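You operate a simulated robot arm through the tools that you are given. There is no shell and no other tool. Be economical: measure what you need, move in short steps, check, and stop when the job is done.

Carry out the task below with a simulated robot arm. There is one attempt and no reset: what you move stays moved.

TASK
Press the reset button of the hand winder three times. Then take the small cream bobbin and leave it on the blue board.

It is judged by the outcome, as a careful person would: the job done as asked, and still so three seconds after it is handed in. It fails if anything else is knocked over, pushed out of place, dropped, spilled or broken.

THE ROBOT
A 7-joint arm with a two-finger parallel gripper, fixed in place. Base frame: the origin is at the foot of the arm, x ahead of it, y to its left, z up; the work surface is at about z = 0. Lengths are in mm, angles in degrees, forces in N, time in s.
With the tool pointing down near the work surface it reaches from about 240 to 620 mm from the base axis. Its first joint turns from -66.0 to 66.0 degrees. Payload 2.6 kg.
Tool frame: the origin (TCP) lies between the finger pads and is the grasp point; the fingertips stand 30 mm ahead of it; z points along the fingers, y is the line along which they close. The gripper opens to 94 mm. The fingers are 28 mm wide and 10 mm thick; the gripper's body (50 by 96 mm) begins 55 mm behind the TCP.
Orientation is that of the tool frame in the base frame, as a unit quaternion [x, y, z, w]. With the fingers straight down and closing along the base's y, the tool's x points along the base's -x, its y along +y and its z along -z.

THE INTERFACE
- The arm moves only by the tool drive_tool. Its argument "plan" is a list of rows, each a list of 7 numbers: the shift along the base's x, y, z in m, then the turn, a rotation vector about the base's x, y, z in degrees, then the gripper command, from -1 (shut) to 1 (fully open), values between in proportion. In form: [[x, y, z, ax, ay, az, jaw], ...]. A call has 1 to 20 rows; each row shifts and turns the commanded pose from where the row before left it. A row lasts 0.2 s, in which the tool goes at most 50 mm and 8.6 degrees; a call with a longer step from one row to the next is refused whole, and so is a gripper value outside its range. A pose out of reach is approached as far as the arm can. The call stops where the force on the tool passes 40 N (or 10 N more than at its start, if that is more) or the arm is blocked; 0.2 s more then pass. The fingers move at their own pace (about 72 mm/s each) and stop on an object; they squeeze with about 22 N. The grip force told is the motor's: it shows also when the fingers shut on nothing. Time passes only in rows, and 0.2 s behind the last, so rows that do not move let the fingers close. It gives the time, the measured TCP pose, the force on the tool (base axes), the opening and the grip force at its end, in the units of the frame above (readings bear some noise), and new pictures: "views" is both (left out), scene, wrist or none.
- Cameras (640 x 400 px; columns grow to the right, rows downward): "scene" is fixed at [46.4, 433.4, 563.3]; the picture's right is [-0.76, -0.66, 0.00], its down [-0.43, 0.50, -0.75] and it looks along [0.49, -0.57, -0.66] (base axes); focal length 276 px, centre (320, 200). "wrist" rides on the gripper at [-37, 0, -58] in the tool frame; the picture's right is [0.00, -1.00, 0.00], its down [0.97, 0.00, -0.24] and it looks along [0.24, 0.00, 0.97] (tool axes); focal length 218 px, centre (320, 200).
- probe_pixels(camera, pixels): for up to 12 pixels [column, row] of the newest picture of that camera ("zoom" is the newest enlarged one), the place [x, y, z] in the base frame of the surface seen there, good to about 3 mm, but the place of the scene camera against the robot may be out by one fixed shift of up to 18 mm in any direction. No time passes.
- inspect(camera, box): a new picture of the part [left, top, right, bottom] of that camera's present view, enlarged. No time passes.
- hand_in(): hands the job in; it is judged then, once.

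Work in short steps. Measure before you move; look again where a grasp or a placing could have gone wrong, and mend it. You have 80 turns and 120 pictures in all, the two below and enlarged ones among them. Open the gripper and draw the arm clear of the work before you hand the job in, unless the task says otherwise; then end with one line.

The tools are called as a command line: name --pt "numbers of a row" for each row, then --argument value for the rest, lists and objects as JSON in quotes. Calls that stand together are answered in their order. drive_tool: Moves the arm, as the interface text tells. Its arguments: {"type":"object","properties":{"plan":{"type":"array","items":{"type":"array","items":{"type":"number"}}},"views":{"type":"string","enum":["both","scene","wrist","none"]}},"required":["plan"]} The other tools are called the same way: probe_pixels (camera, pixels) gives the place of the surface under pixels of a picture; inspect (camera, box) takes an enlarged picture of a part of a camera's view; hand_in () hands the job in.

At the start:

```text
clock: 0.0
tcp_pos: [351.1, 191.5, 360.7]
orientation: [0.0, 1.0, 0.001, 0.0]
ft_force: [-0.3, 0.6, 0.5]
opening: 93.9
gripper_force: 0.1
```

scene: 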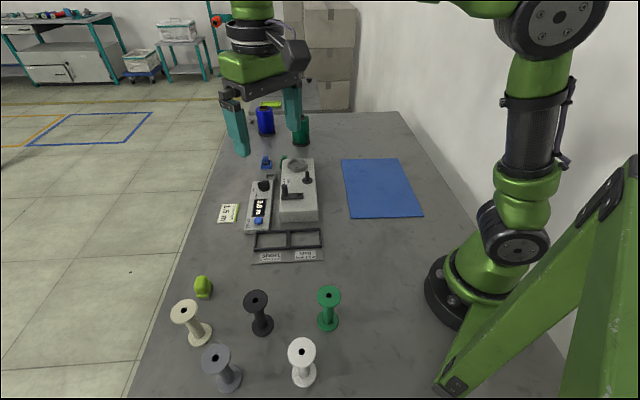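
wrist: 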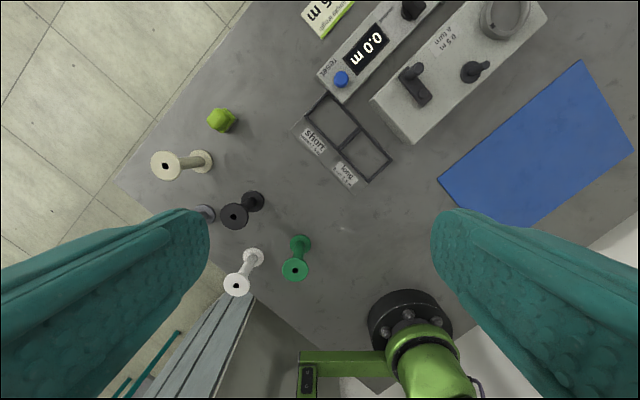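

I look closer at the counter with its blue button (scene 258,220; wrist 341,79) and at the bobbins before measuring.

inspect --camera "wrist" --box '[280, 0, 560, 175]'

inspect --camera "scene" --box '[150, 250, 390, 400]'

probe_pixels --camera "wrist" --pixels '[[341, 79], [341, 74], [330, 85], [355, 95], [165, 166], [205, 160], [235, 216], [237, 285], [258, 258], [520, 150], [445, 180], [580, 65]]'

probe_pixels --camera "scene" --pixels '[[258, 220], [184, 310], [199, 335], [302, 352], [303, 375], [264, 183], [385, 190], [345, 162], [397, 160], [350, 216], [421, 214], [215, 357]]'

```text
2.29 times, centred on (420, 88) of wrist
```

zoom: 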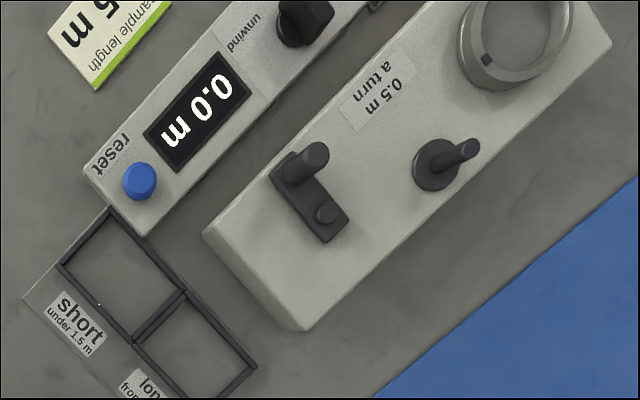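

```text
2.67 times, centred on (270, 325) of scene
```

zoom: 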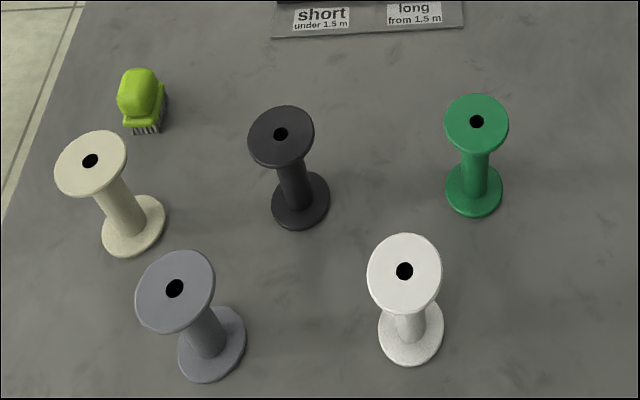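

```text
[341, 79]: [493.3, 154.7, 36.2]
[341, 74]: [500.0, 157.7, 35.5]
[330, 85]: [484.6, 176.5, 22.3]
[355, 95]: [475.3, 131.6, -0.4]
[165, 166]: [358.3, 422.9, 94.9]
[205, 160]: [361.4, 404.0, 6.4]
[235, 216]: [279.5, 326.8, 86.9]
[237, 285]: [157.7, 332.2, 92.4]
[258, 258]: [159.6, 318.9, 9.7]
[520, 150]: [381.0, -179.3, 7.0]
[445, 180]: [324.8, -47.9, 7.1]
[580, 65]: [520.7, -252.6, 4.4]
```

```text
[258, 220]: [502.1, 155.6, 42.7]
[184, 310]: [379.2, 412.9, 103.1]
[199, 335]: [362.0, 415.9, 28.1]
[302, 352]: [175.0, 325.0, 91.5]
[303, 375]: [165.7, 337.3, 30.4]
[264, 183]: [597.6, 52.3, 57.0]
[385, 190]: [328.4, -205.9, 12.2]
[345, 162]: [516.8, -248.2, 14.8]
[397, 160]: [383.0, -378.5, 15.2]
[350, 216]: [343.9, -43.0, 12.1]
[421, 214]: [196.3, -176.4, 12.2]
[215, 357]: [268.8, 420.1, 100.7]
```

The blue button top is near (495,155,36) from the wrist. I measure the surroundings and check the far end of the table for other bobbins.

inspect --camera "scene" --box '[210, 90, 370, 270]'

probe_pixels --camera "wrist" --pixels '[[333, 79], [349, 81], [341, 72], [341, 87], [330, 70], [352, 65], [400, 20], [413, 8], [385, 100], [410, 70], [478, 70], [405, 120]]'

```text
2.22 times, centred on (290, 180) of scene
```

zoom: 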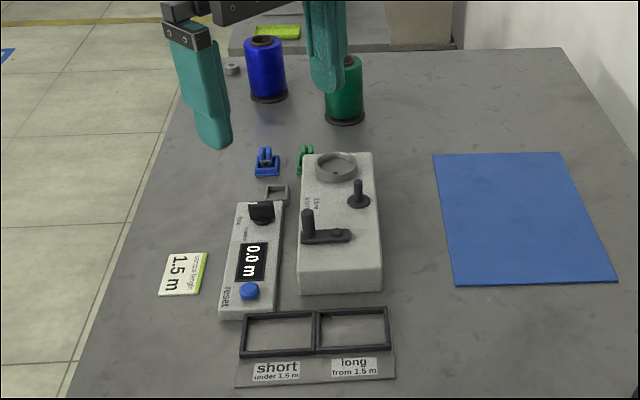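

```text
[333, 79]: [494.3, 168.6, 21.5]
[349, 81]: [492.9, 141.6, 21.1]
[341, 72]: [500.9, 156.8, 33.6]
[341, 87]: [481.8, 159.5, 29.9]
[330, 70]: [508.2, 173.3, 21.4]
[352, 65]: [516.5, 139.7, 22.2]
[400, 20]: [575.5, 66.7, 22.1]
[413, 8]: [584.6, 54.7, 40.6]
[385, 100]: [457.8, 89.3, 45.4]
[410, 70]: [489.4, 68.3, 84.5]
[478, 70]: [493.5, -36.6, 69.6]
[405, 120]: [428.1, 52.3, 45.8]
```

The button stands at about (493,156), top z 36, on a box of top z 22; nothing tall is within 80 mm. I shut the fingers and move to 45 mm above it.

drive_tool --pt "0.0237 -0.0059 -0.0 0 0 0 -1" --pt "0.0237 -0.0059 -0.04 0 0 0 -1" --pt "0.0237 -0.0059 -0.04 0 0 0 -1" --pt "0.0237 -0.0059 -0.04 0 0 0 -1" --pt "0.0237 -0.0059 -0.04 0 0 0 -1" --pt "0.0237 -0.0059 -0.04 0 0 0 -1" --pt "0 0 -0.03 0 0 0 -1" --pt "0 0 -0.02 0 0 0 -1" --pt "0 0 0 0 0 0 -1"

```text
clock: 2.0
tcp_pos: [493.8, 156.2, 110.6]
orientation: [0.0, 1.0, 0.0, 0.0]
ft_force: [-0.1, 0.1, -0.4]
opening: 0.1
gripper_force: 22.1
```

scene: 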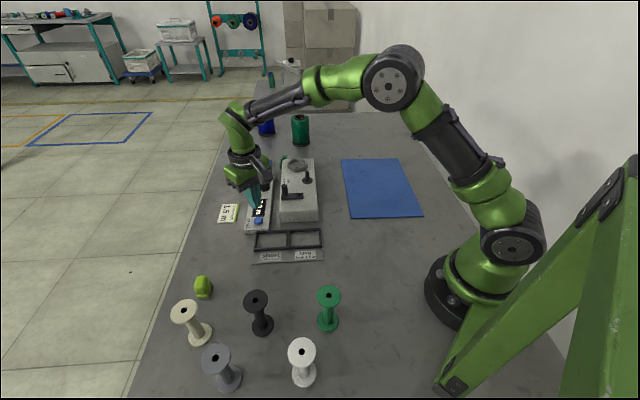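
wrist: 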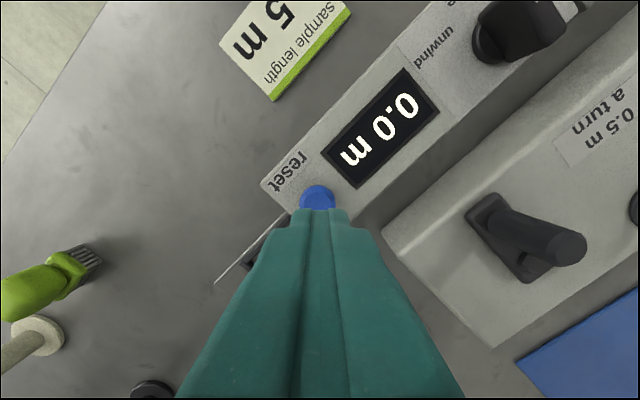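

probe_pixels --camera "wrist" --pixels '[[317, 187], [317, 195], [303, 198], [333, 198], [317, 204]]'

inspect --camera "wrist" --box '[260, 150, 380, 225]'

```text
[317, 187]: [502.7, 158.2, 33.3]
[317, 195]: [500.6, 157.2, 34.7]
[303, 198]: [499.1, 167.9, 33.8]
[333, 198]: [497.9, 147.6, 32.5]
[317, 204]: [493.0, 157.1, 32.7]
```

```text
5.33 times, centred on (320, 188) of wrist
```

zoom: 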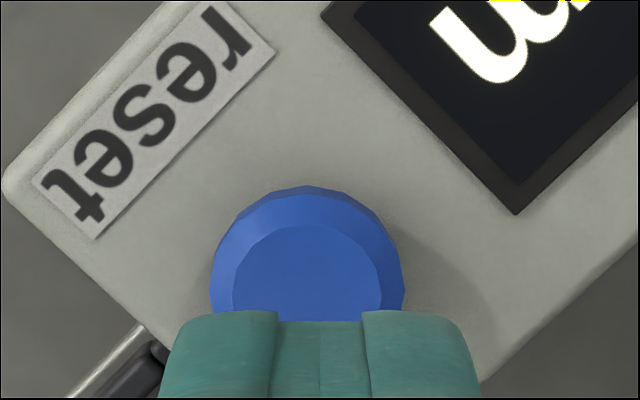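

The closed tips sit over the button (centre about (494,158), top z 34-36). I lower to just above it, then feel for contact in 1-2 mm steps.

drive_tool --pt "0 0.001 -0.02 0 0 0 -1" --pt "0 0 -0.018 0 0 0 -1" --pt "0 0 -0.004 0 0 0 -1" --pt "0 0 -0.002 0 0 0 -1" --pt "0 0 -0.001 0 0 0 -1" --views "wrist"

```text
clock: 3.2
tcp_pos: [495.5, 158.7, 64.7]
orientation: [0.0, 1.0, 0.0, 0.0]
ft_force: [-0.7, -1.0, 0.2]
opening: 0.0
gripper_force: 22.0
```

wrist: 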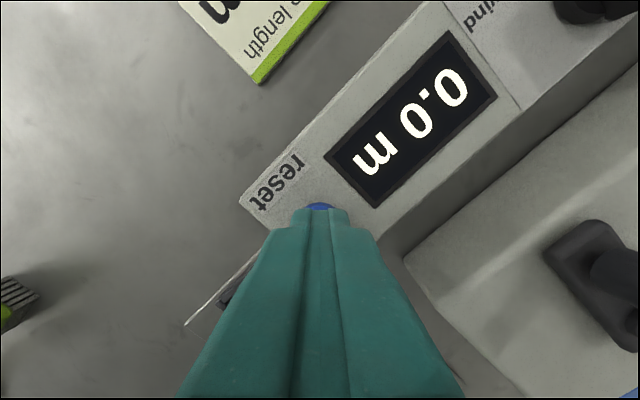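

No contact yet at tip z ≈ 35; I go on by 1 mm steps.

drive_tool --pt "0 0 -0.001 0 0 0 -1" --pt "0 0 -0.001 0 0 0 -1" --views "none"

```text
clock: 3.8
tcp_pos: [494.0, 157.4, 62.8]
orientation: [0.0, 1.0, -0.001, 0.0]
ft_force: [0.2, -0.4, 0.7]
opening: 0.0
gripper_force: 22.2
```

drive_tool --pt "0 0 -0.001 0 0 0 -1" --views "none"

```text
clock: 4.2
tcp_pos: [494.7, 158.0, 62.6]
orientation: [0.001, 1.0, 0.0, 0.0]
ft_force: [0.0, 0.8, 1.0]
opening: 0.0
gripper_force: 22.0
```

drive_tool --pt "0 0 -0.001 0 0 0 -1" --views "none"

```text
clock: 4.6
tcp_pos: [494.2, 157.5, 61.6]
orientation: [0.0, 1.0, 0.001, 0.0]
ft_force: [0.4, 0.9, 1.6]
opening: 0.0
gripper_force: 21.9
```

Force in z is rising slightly (1.6 N): contact near TCP z 63. I go on pressing.

drive_tool --pt "0 0 -0.001 0 0 0 -1" --views "none"

drive_tool --pt "0 0 -0.001 0 0 0 -1" --views "wrist"

```text
clock: 5.0
tcp_pos: [494.1, 158.8, 60.8]
orientation: [0.0, 1.0, 0.0, 0.0]
ft_force: [-0.6, 0.4, 3.0]
opening: 0.0
gripper_force: 22.3
```

```text
clock: 5.4
tcp_pos: [494.2, 158.7, 61.4]
orientation: [-0.001, 1.0, 0.0, 0.0]
ft_force: [-1.8, -1.0, 3.2]
opening: 0.0
gripper_force: 22.6
```

wrist: 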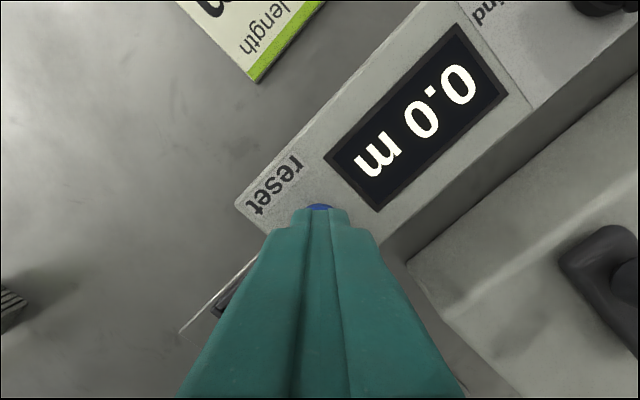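

Still going down against a light spring (3 N). I push until the force jumps (end stop).

drive_tool --pt "0 0 -0.001 0 0 0 -1" --views "none"

drive_tool --pt "0 0 -0.001 0 0 0 -1" --views "none"

drive_tool --pt "0 0 -0.001 0 0 0 -1" --views "wrist"

```text
clock: 5.8
tcp_pos: [494.1, 159.1, 58.1]
orientation: [0.0, 1.0, 0.0, 0.0]
ft_force: [-2.3, -1.3, 4.0]
opening: 0.1
gripper_force: 22.0
```

```text
clock: 6.2
tcp_pos: [493.8, 158.0, 58.6]
orientation: [0.0, 1.0, 0.0, 0.001]
ft_force: [-2.6, -2.5, 9.1]
opening: 0.1
gripper_force: 22.3
```

```text
clock: 6.6
tcp_pos: [495.9, 158.2, 57.7]
orientation: [0.0, 1.0, 0.0, 0.001]
ft_force: [-3.2, -3.0, 12.1]
opening: 0.1
gripper_force: 21.9
```

wrist: 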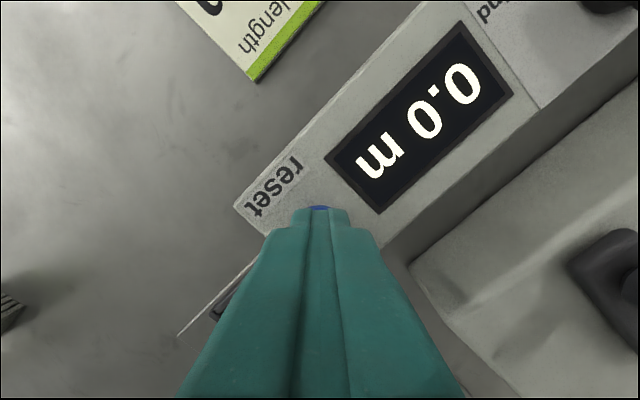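

The force jumped from 4 to 12 N over the last 2 mm: end stop, first press done. I raise 14 mm clear and look.

drive_tool --pt "0 0 0.004 0 0 0 -1" --pt "0 0 0.01 0 0 0 -1" --pt "0 0 0 0 0 0 -1" --views "wrist"

```text
clock: 7.4
tcp_pos: [494.0, 158.6, 71.2]
orientation: [-0.001, 1.0, 0.0, 0.0]
ft_force: [0.7, -0.4, 1.4]
opening: 0.0
gripper_force: 21.7
```

wrist: 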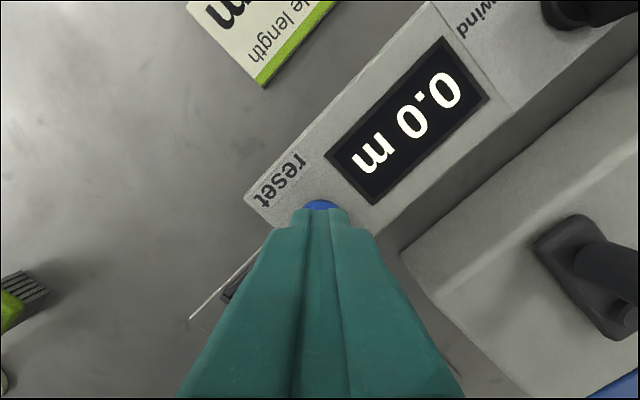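

The button is free and the box has not moved. Second press with the same depth, hold, and release.

drive_tool --pt "0 0 -0.006 0 0 0 -1" --pt "0 0 -0.004 0 0 0 -1" --pt "0 0 -0.002 0 0 0 -1" --pt "0 0 -0.002 0 0 0 -1" --pt "0 0 0 0 0 0 -1" --views "none"

drive_tool --pt "0 0 0.004 0 0 0 -1" --pt "0 0 0.01 0 0 0 -1" --pt "0 0 0 0 0 0 -1" --views "none"

```text
clock: 8.6
tcp_pos: [493.0, 158.9, 59.0]
orientation: [0.0, 1.0, 0.0, 0.0]
ft_force: [-5.8, -1.7, 12.5]
opening: 0.0
gripper_force: 21.8
```

```text
clock: 9.4
tcp_pos: [494.4, 158.8, 70.6]
orientation: [0.0, 1.0, 0.001, 0.0]
ft_force: [-0.4, -0.9, 1.3]
opening: 0.1
gripper_force: 21.8
```

Second press reached the same 12.5 N stop and released. Third press likewise.

drive_tool --pt "0 0 -0.006 0 0 0 -1" --pt "0 0 -0.004 0 0 0 -1" --pt "0 0 -0.002 0 0 0 -1" --pt "0 0 -0.002 0 0 0 -1" --pt "0 0 0 0 0 0 -1" --views "none"

drive_tool --pt "0 0 0.004 0 0 0 -1" --pt "0 0 0.02 0 0 0 -1" --pt "0 0 0.04 0 0 0 -1" --pt "0 0 0.04 0 0 0 -1" --pt "0 0 0.04 0 0 0 -1" --pt "0 0 0 0 0 0 -1"

```text
clock: 10.6
tcp_pos: [494.8, 158.6, 57.3]
orientation: [0.0, 1.0, 0.0, 0.001]
ft_force: [-4.6, -1.1, 11.9]
opening: 0.1
gripper_force: 21.7
```

```text
clock: 12.0
tcp_pos: [492.0, 157.5, 200.6]
orientation: [0.0, 1.0, 0.0, 0.0]
ft_force: [0.0, -0.6, -1.6]
opening: 0.1
gripper_force: 22.0
```

scene: 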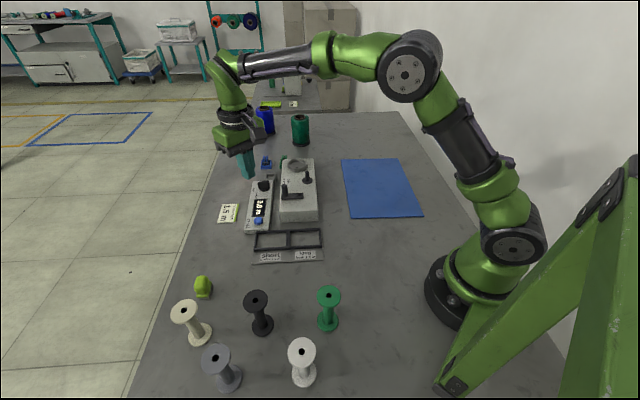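
wrist: 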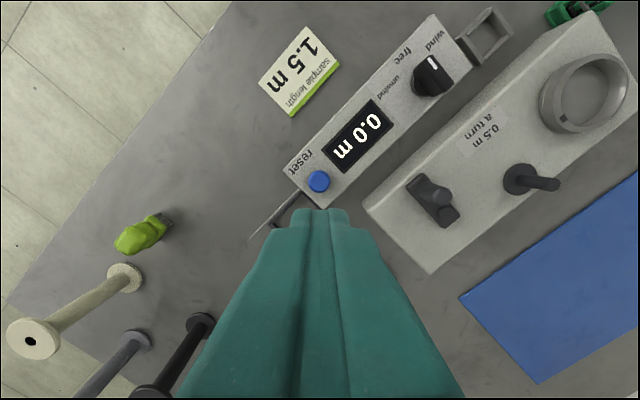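

Three presses done; display reads 0.0 and the box stands where it was. Now I move above the cream bobbin (near 362,415), opening the fingers, to measure it.

drive_tool --pt "0 0.0 0.04 0 0 0 -1" --pt "-0.0186 0.0367 0 0 0 0 -1" --pt "-0.0186 0.0367 0 0 0 0 -1" --pt "-0.0186 0.0367 0 0 0 0 -1" --pt "-0.0186 0.0367 0 0 0 0 0" --pt "-0.0186 0.0367 0 0 0 0 0.5" --pt "-0.0186 0.0367 0 0 0 0 0.5" --pt "-0.0186 0.0367 0 0 0 0 0.5" --pt "0 0 0 0 0 0 0.5"

```text
clock: 14.0
tcp_pos: [364.0, 416.5, 241.4]
orientation: [0.001, 1.0, 0.0, 0.001]
ft_force: [0.2, 0.9, -0.3]
opening: 70.6
gripper_force: 0.1
```

scene: 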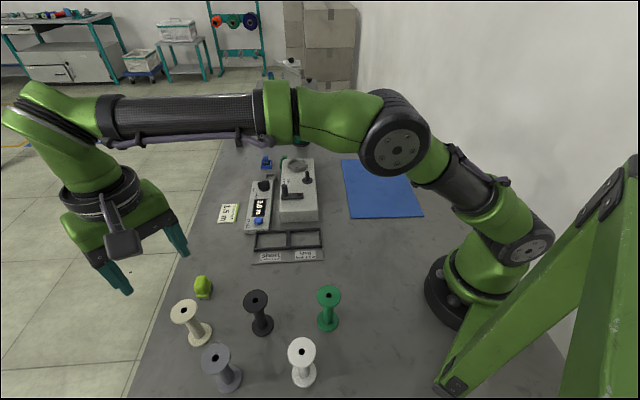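
wrist: 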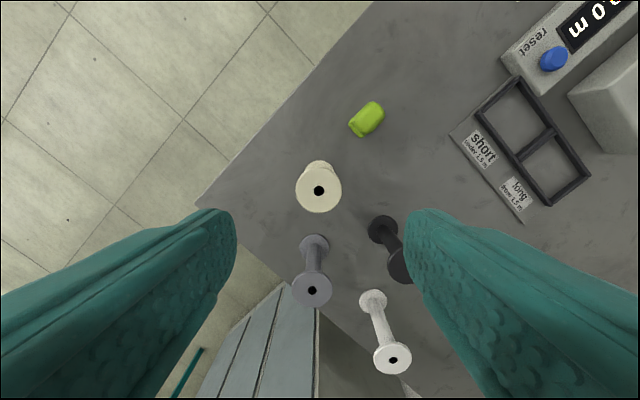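

The cream bobbin's top flange is at wrist (319,190), between the fingers. I measure flange and neighbours.

probe_pixels --camera "wrist" --pixels '[[312, 200], [299, 190], [339, 190], [319, 208], [319, 172], [319, 163], [312, 280], [314, 245], [382, 230], [405, 265], [366, 120], [352, 132]]'

inspect --camera "wrist" --box '[260, 140, 420, 240]'

```text
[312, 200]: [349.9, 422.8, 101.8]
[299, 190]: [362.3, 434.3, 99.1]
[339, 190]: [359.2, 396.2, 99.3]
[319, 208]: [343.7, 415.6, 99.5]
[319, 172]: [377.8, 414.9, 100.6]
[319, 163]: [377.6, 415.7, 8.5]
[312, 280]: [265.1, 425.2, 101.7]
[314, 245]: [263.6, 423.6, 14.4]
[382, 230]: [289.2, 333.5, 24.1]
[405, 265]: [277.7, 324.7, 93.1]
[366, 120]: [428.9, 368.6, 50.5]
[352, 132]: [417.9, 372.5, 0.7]
```

```text
4.00 times, centred on (340, 190) of wrist
```

zoom: 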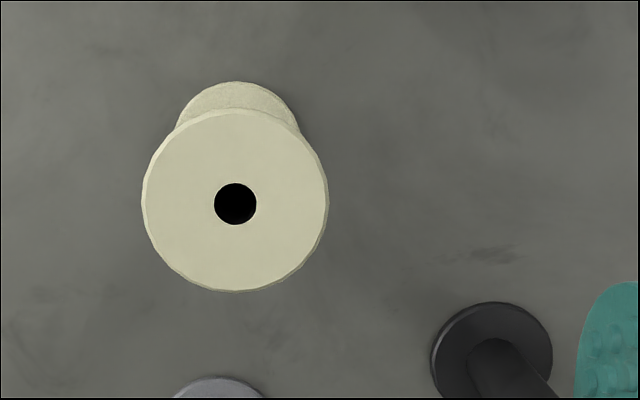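

Flange: centre (360.5,415), 40 mm across, top z ≈ 100. Straight fingers must hold it by the top flange. By the picture it lies −2.5 mm in x and about +0.5 mm in y from the TCP; I lower to z ≈ 130 and check the alignment.

drive_tool --pt "-0.0025 0.0005 -0.04 0 0 0 0.5" --pt "0 0 -0.04 0 0 0 0.5" --pt "0 0 -0.02 0 0 0 0.5" --pt "0 0 -0.01 0 0 0 0.5" --pt "0 0 0 0 0 0 0.5"

```text
clock: 15.2
tcp_pos: [361.6, 415.9, 130.8]
orientation: [0.0, 1.0, 0.0, 0.0]
ft_force: [0.3, 0.6, -0.3]
opening: 70.6
gripper_force: 0.1
```

scene: 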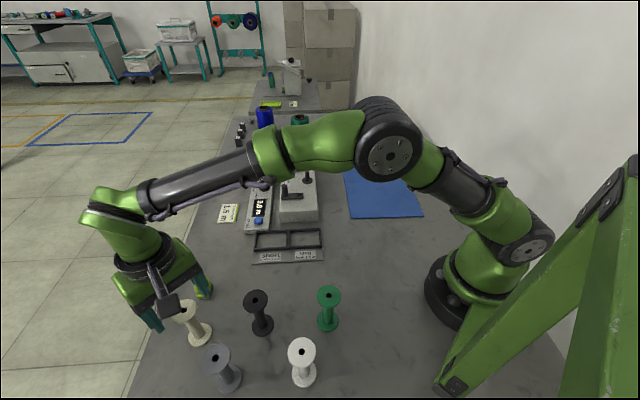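
wrist: 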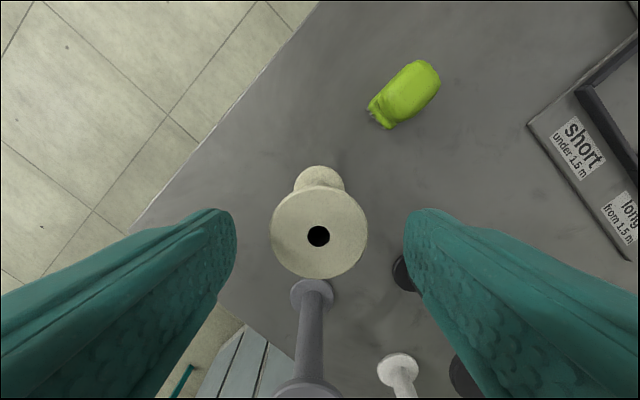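

Aligned: flange centre at (319,235), midway between the fingers. I lower to TCP z ≈ 94 and close.

drive_tool --pt "0 0.0 -0.02 0 0 0 0.5" --pt "0 0 -0.017 0 0 0 0.5" --pt "0 0 0 0 0 0 0.2" --pt "0 0 0 0 0 0 0.0" --pt "0 0 0 0 0 0 -0.1" --pt "0 0 0 0 0 0 -0.3" --pt "0 0 0 0 0 0 -1" --pt "0 0 0 0 0 0 -1"

```text
clock: 17.0
tcp_pos: [361.0, 417.0, 94.2]
orientation: [0.0, 1.0, 0.0, 0.0]
ft_force: [-0.3, -0.7, -0.8]
opening: 42.9
gripper_force: 22.1
```

scene: 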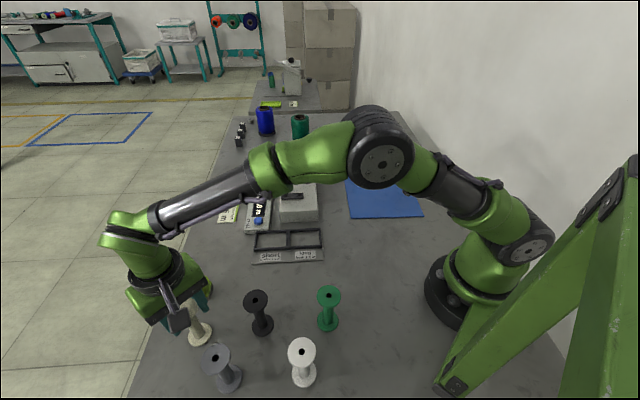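
wrist: 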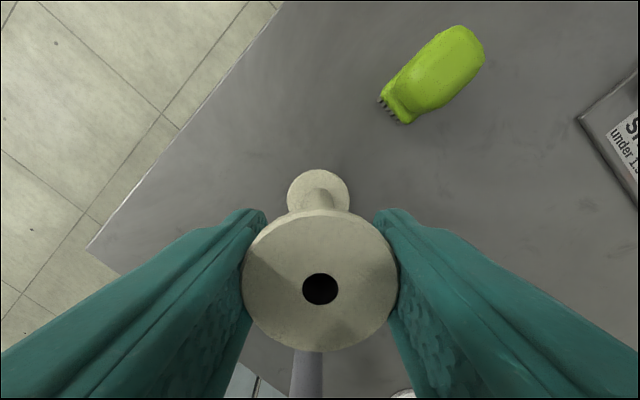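

The flange is held (opening 42.9, 22 N). I lift gently straight up.

drive_tool --pt "0 0 0.01 0 0 0 -1" --pt "0 0 0.02 0 0 0 -1" --pt "0 0 0.03 0 0 0 -1" --pt "0 0 0.04 0 0 0 -1" --pt "0 0 0.04 0 0 0 -1" --pt "0 0 0.03 0 0 0 -1" --pt "0 0 0.0 0 0 0 -1"

```text
clock: 18.6
tcp_pos: [361.1, 417.2, 264.1]
orientation: [0.0, 1.0, 0.001, 0.001]
ft_force: [-0.5, -0.4, 0.9]
opening: 42.9
gripper_force: 21.8
```

scene: 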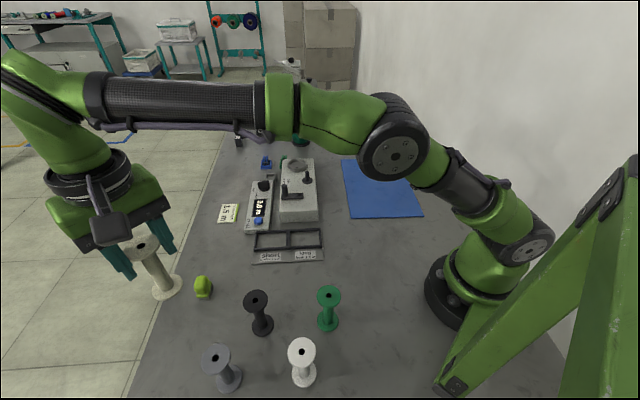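
wrist: 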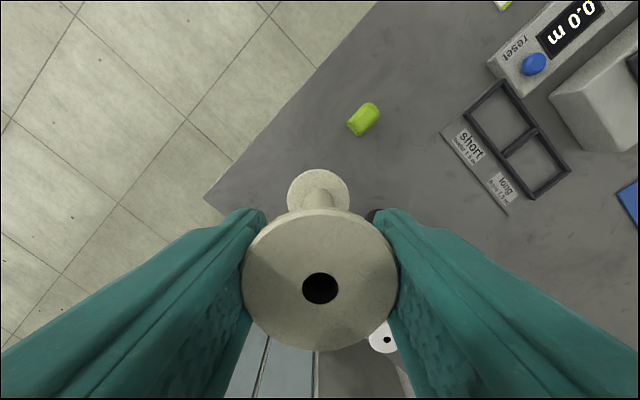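

The bobbin hangs upright in the grip, its foot at z ≈ 170, above everything. The board's centre is near (352,-212); I carry it along −y.

drive_tool --pt "0 -0.015 0 0 0 0 -1" --pt "0 -0.03 0 0 0 0 -1" --pt "0 -0.037 0 0 0 0 -1" --pt "0 -0.037 0 0 0 0 -1" --pt "0 -0.037 0 0 0 0 -1" --pt "0 -0.037 0 0 0 0 -1" --pt "0 -0.037 0 0 0 0 -1" --pt "0 -0.037 0 0 0 0 -1" --pt "0 -0.037 0 0 0 0 -1" --pt "0 -0.037 0 0 0 0 -1" --pt "0 -0.037 0 0 0 0 -1" --pt "0 -0.037 0 0 0 0 -1" --pt "0 -0.037 0 0 0 0 -1" --pt "0 -0.037 0 0 0 0 -1" --pt "0 -0.037 0 0 0 0 -1" --pt "0 -0.037 0 0 0 0 -1" --pt "0 -0.037 0 0 0 0 -1" --pt "0 -0.02 0 0 0 0 -1" --pt "0 0 0 0 0 0 -1"

```text
clock: 22.6
tcp_pos: [359.2, -203.5, 263.2]
orientation: [-0.001, 1.0, 0.0, 0.0]
ft_force: [-0.8, -0.1, -0.4]
opening: 42.7
gripper_force: 22.4
```

scene: 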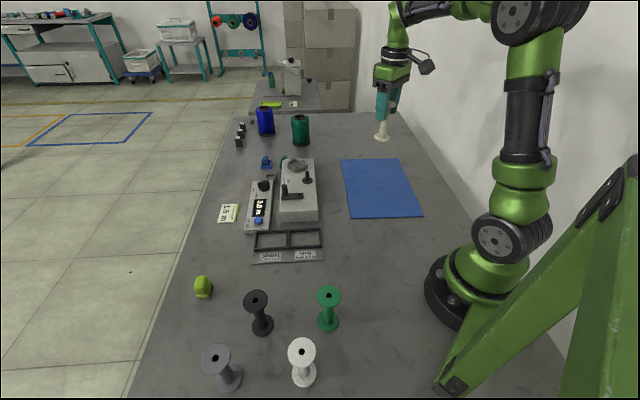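
wrist: 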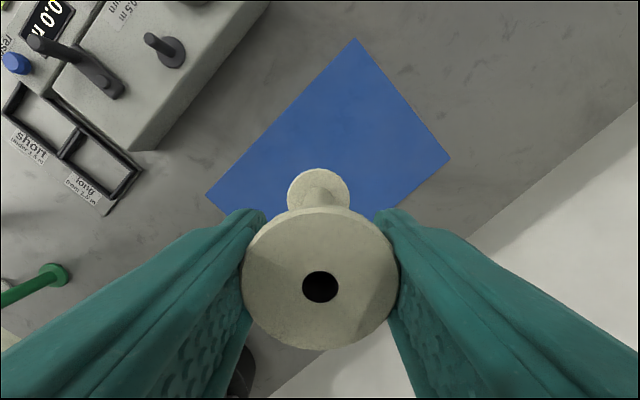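

I check the board's corners and height with the wrist camera.

probe_pixels --camera "wrist" --pixels '[[355, 43], [446, 157], [210, 192], [340, 120], [270, 190], [370, 195], [410, 205], [500, 150]]'

```text
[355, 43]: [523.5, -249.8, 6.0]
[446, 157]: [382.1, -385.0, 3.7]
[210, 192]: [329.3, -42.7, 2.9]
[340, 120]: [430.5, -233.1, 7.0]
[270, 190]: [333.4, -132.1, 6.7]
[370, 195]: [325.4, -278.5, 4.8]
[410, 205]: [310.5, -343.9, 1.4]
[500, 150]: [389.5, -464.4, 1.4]
```

Board top is z ≈ 6, centre about (356,-214), so the foot should touch at TCP z ≈ 100. I lower to about 108.

drive_tool --pt "0 0 -0.02 0 0 0 -1" --pt "0 -0.004 -0.035 0 0 0 -1" --pt "0 -0.004 -0.035 0 0 0 -1" --pt "0 0 -0.03 0 0 0 -1" --pt "0 0 -0.02 0 0 0 -1" --pt "0 0 -0.01 0 0 0 -1" --pt "0 0 -0.005 0 0 0 -1" --pt "0 0 0 0 0 0 -1"

```text
clock: 24.4
tcp_pos: [362.3, -212.6, 108.8]
orientation: [-0.001, 1.0, 0.0, 0.0]
ft_force: [-0.5, -0.1, -0.2]
opening: 42.9
gripper_force: 22.2
```

scene: 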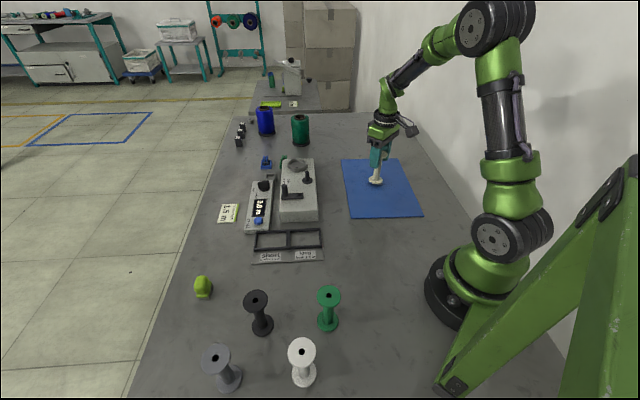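
wrist: 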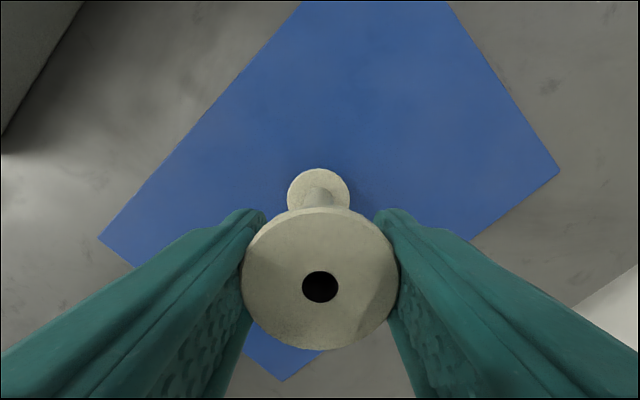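

No contact yet; I go down in 1–2 mm steps watching the vertical force.

drive_tool --pt "0 0 -0.002 0 0 0 -1" --pt "0 0 -0.002 0 0 0 -1" --pt "0 0 -0.001 0 0 0 -1" --pt "0 0 -0.001 0 0 0 -1" --views "none"

drive_tool --pt "0 0 -0.001 0 0 0 -1" --views "none"

drive_tool --pt "0 0 -0.001 0 0 0 -1" --views "none"

```text
clock: 25.4
tcp_pos: [361.4, -211.8, 102.8]
orientation: [0.0, 1.0, 0.0, 0.0]
ft_force: [0.0, 0.4, -0.6]
opening: 43.0
gripper_force: 22.3
```

```text
clock: 25.8
tcp_pos: [361.4, -211.5, 99.9]
orientation: [-0.001, 1.0, 0.0, -0.001]
ft_force: [0.6, -0.4, -1.1]
opening: 42.6
gripper_force: 22.1
```

```text
clock: 26.2
tcp_pos: [360.1, -212.6, 100.6]
orientation: [-0.001, 1.0, 0.0, -0.001]
ft_force: [0.0, 0.6, -0.9]
opening: 42.8
gripper_force: 21.6
```

drive_tool --pt "0 0 -0.001 0 0 0 -1" --views "none"

drive_tool --pt "0 0 -0.001 0 0 0 -1" --views "scene"

inspect --camera "scene" --box '[335, 130, 431, 190]'

```text
clock: 26.6
tcp_pos: [360.9, -212.2, 99.6]
orientation: [-0.001, 1.0, 0.001, 0.0]
ft_force: [0.4, 0.4, 0.1]
opening: 42.8
gripper_force: 21.8
```

```text
clock: 27.0
tcp_pos: [360.8, -213.2, 99.5]
orientation: [-0.001, 1.0, 0.0, 0.001]
ft_force: [-0.2, 0.2, 0.5]
opening: 42.8
gripper_force: 21.6
```

scene: 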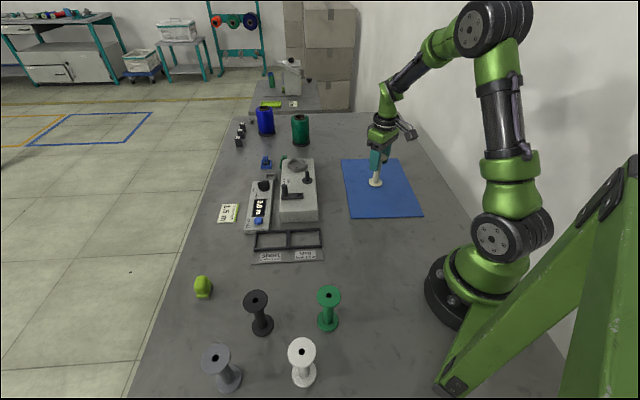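

```text
6.67 times, centred on (383, 160) of scene
```

zoom: 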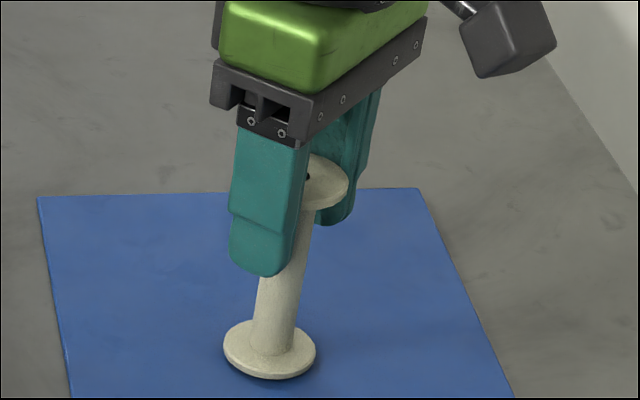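

The foot is right at the board with a thin shadow; force is still near zero. Two more 1 mm steps until contact.

drive_tool --pt "0 0 -0.001 0 0 0 -1" --views "none"

drive_tool --pt "0 0 -0.001 0 0 0 -1" --views "none"

```text
clock: 27.4
tcp_pos: [361.1, -212.5, 97.1]
orientation: [0.0, 1.0, 0.001, -0.001]
ft_force: [0.7, -0.3, -0.8]
opening: 42.5
gripper_force: 21.8
```

```text
clock: 27.8
tcp_pos: [361.2, -211.4, 98.4]
orientation: [0.0, 1.0, 0.0, 0.0]
ft_force: [-0.9, -0.4, 4.3]
opening: 42.8
gripper_force: 21.9
```

Contact (4.3 N). I open the fingers gently and wait.

drive_tool --pt "0 0 0 0 0 0 -0.05" --pt "0 0 0 0 0 0 0.1" --pt "0 0 0 0 0 0 0.3" --pt "0 0 0 0 0 0 0.5" --pt "0 0 0 0 0 0 0.5" --pt "0 0 0 0 0 0 0.5"

```text
clock: 29.2
tcp_pos: [359.8, -211.6, 96.8]
orientation: [0.0, 1.0, -0.001, 0.0]
ft_force: [-0.6, -0.1, -0.7]
opening: 70.6
gripper_force: 0.1
```

scene: 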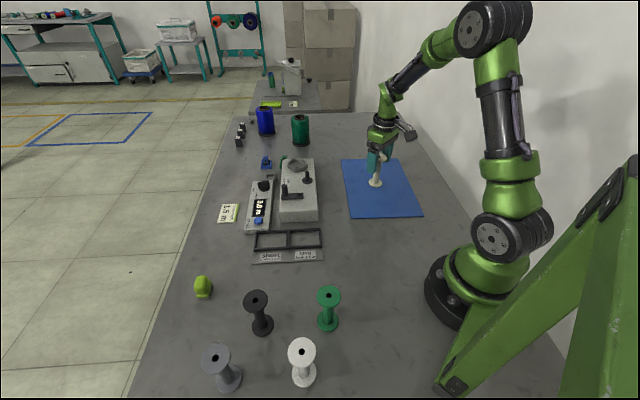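
wrist: 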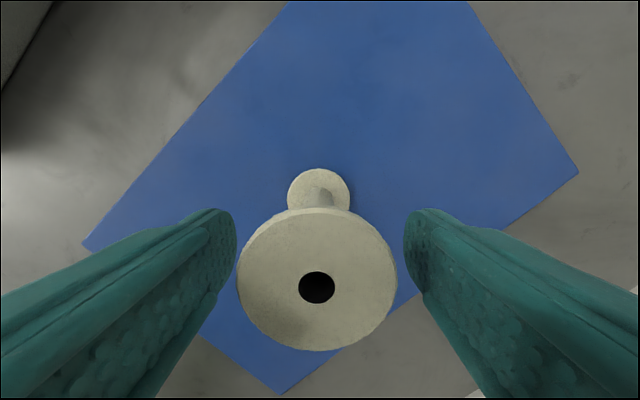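

The bobbin stands free between the open fingers. I draw straight up, well clear.

drive_tool --pt "0 0 0.01 0 0 0 0.5" --pt "0 0 0.03 0 0 0 0.5" --pt "0 0 0.04 0 0 0 0.5" --pt "0 0 0.04 0 0 0 0.5" --pt "0 0 0.04 0 0 0 0.5" --pt "0 0 0.04 0 0 0 1" --pt "0 0 0 0 0 0 1"

inspect --camera "scene" --box '[210, 110, 434, 250]'

```text
clock: 30.8
tcp_pos: [360.8, -212.1, 296.4]
orientation: [-0.001, 1.0, 0.0, 0.0]
ft_force: [1.1, 0.3, -0.2]
opening: 94.0
gripper_force: 0.0
```

scene: 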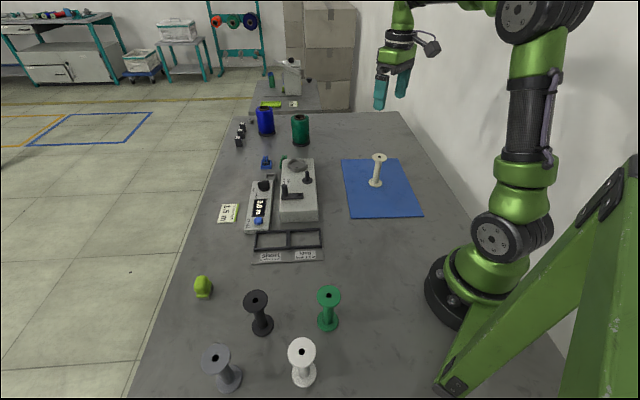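
wrist: 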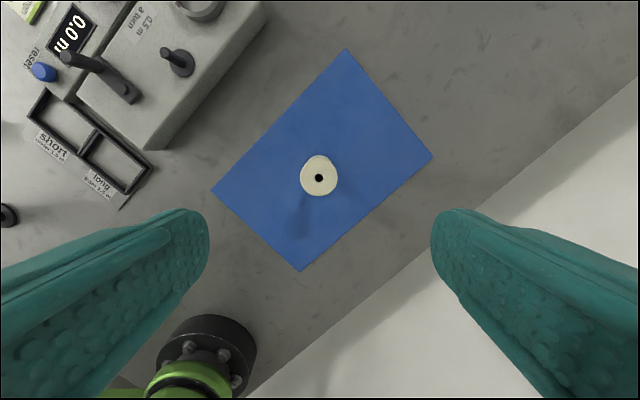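

```text
2.86 times, centred on (322, 180) of scene
```

zoom: 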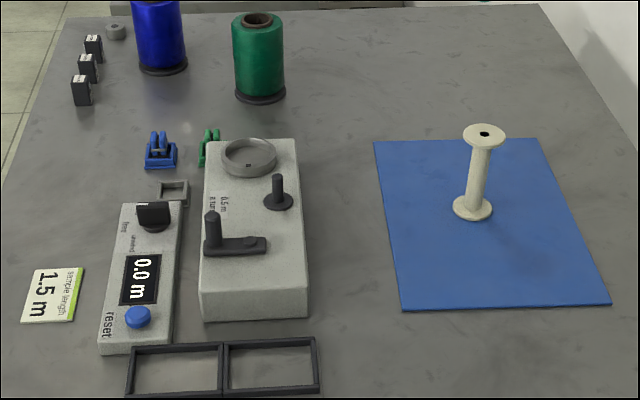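

The bobbin stands upright in the middle of the blue board, everything else is in place, and the arm is clear with its gripper open. I hand in.

hand_in

```text
The job is handed in.
```

I pressed the reset button three times, each to its end stop and fully released, and left the cream bobbin standing upright on the blue board with nothing else disturbed.
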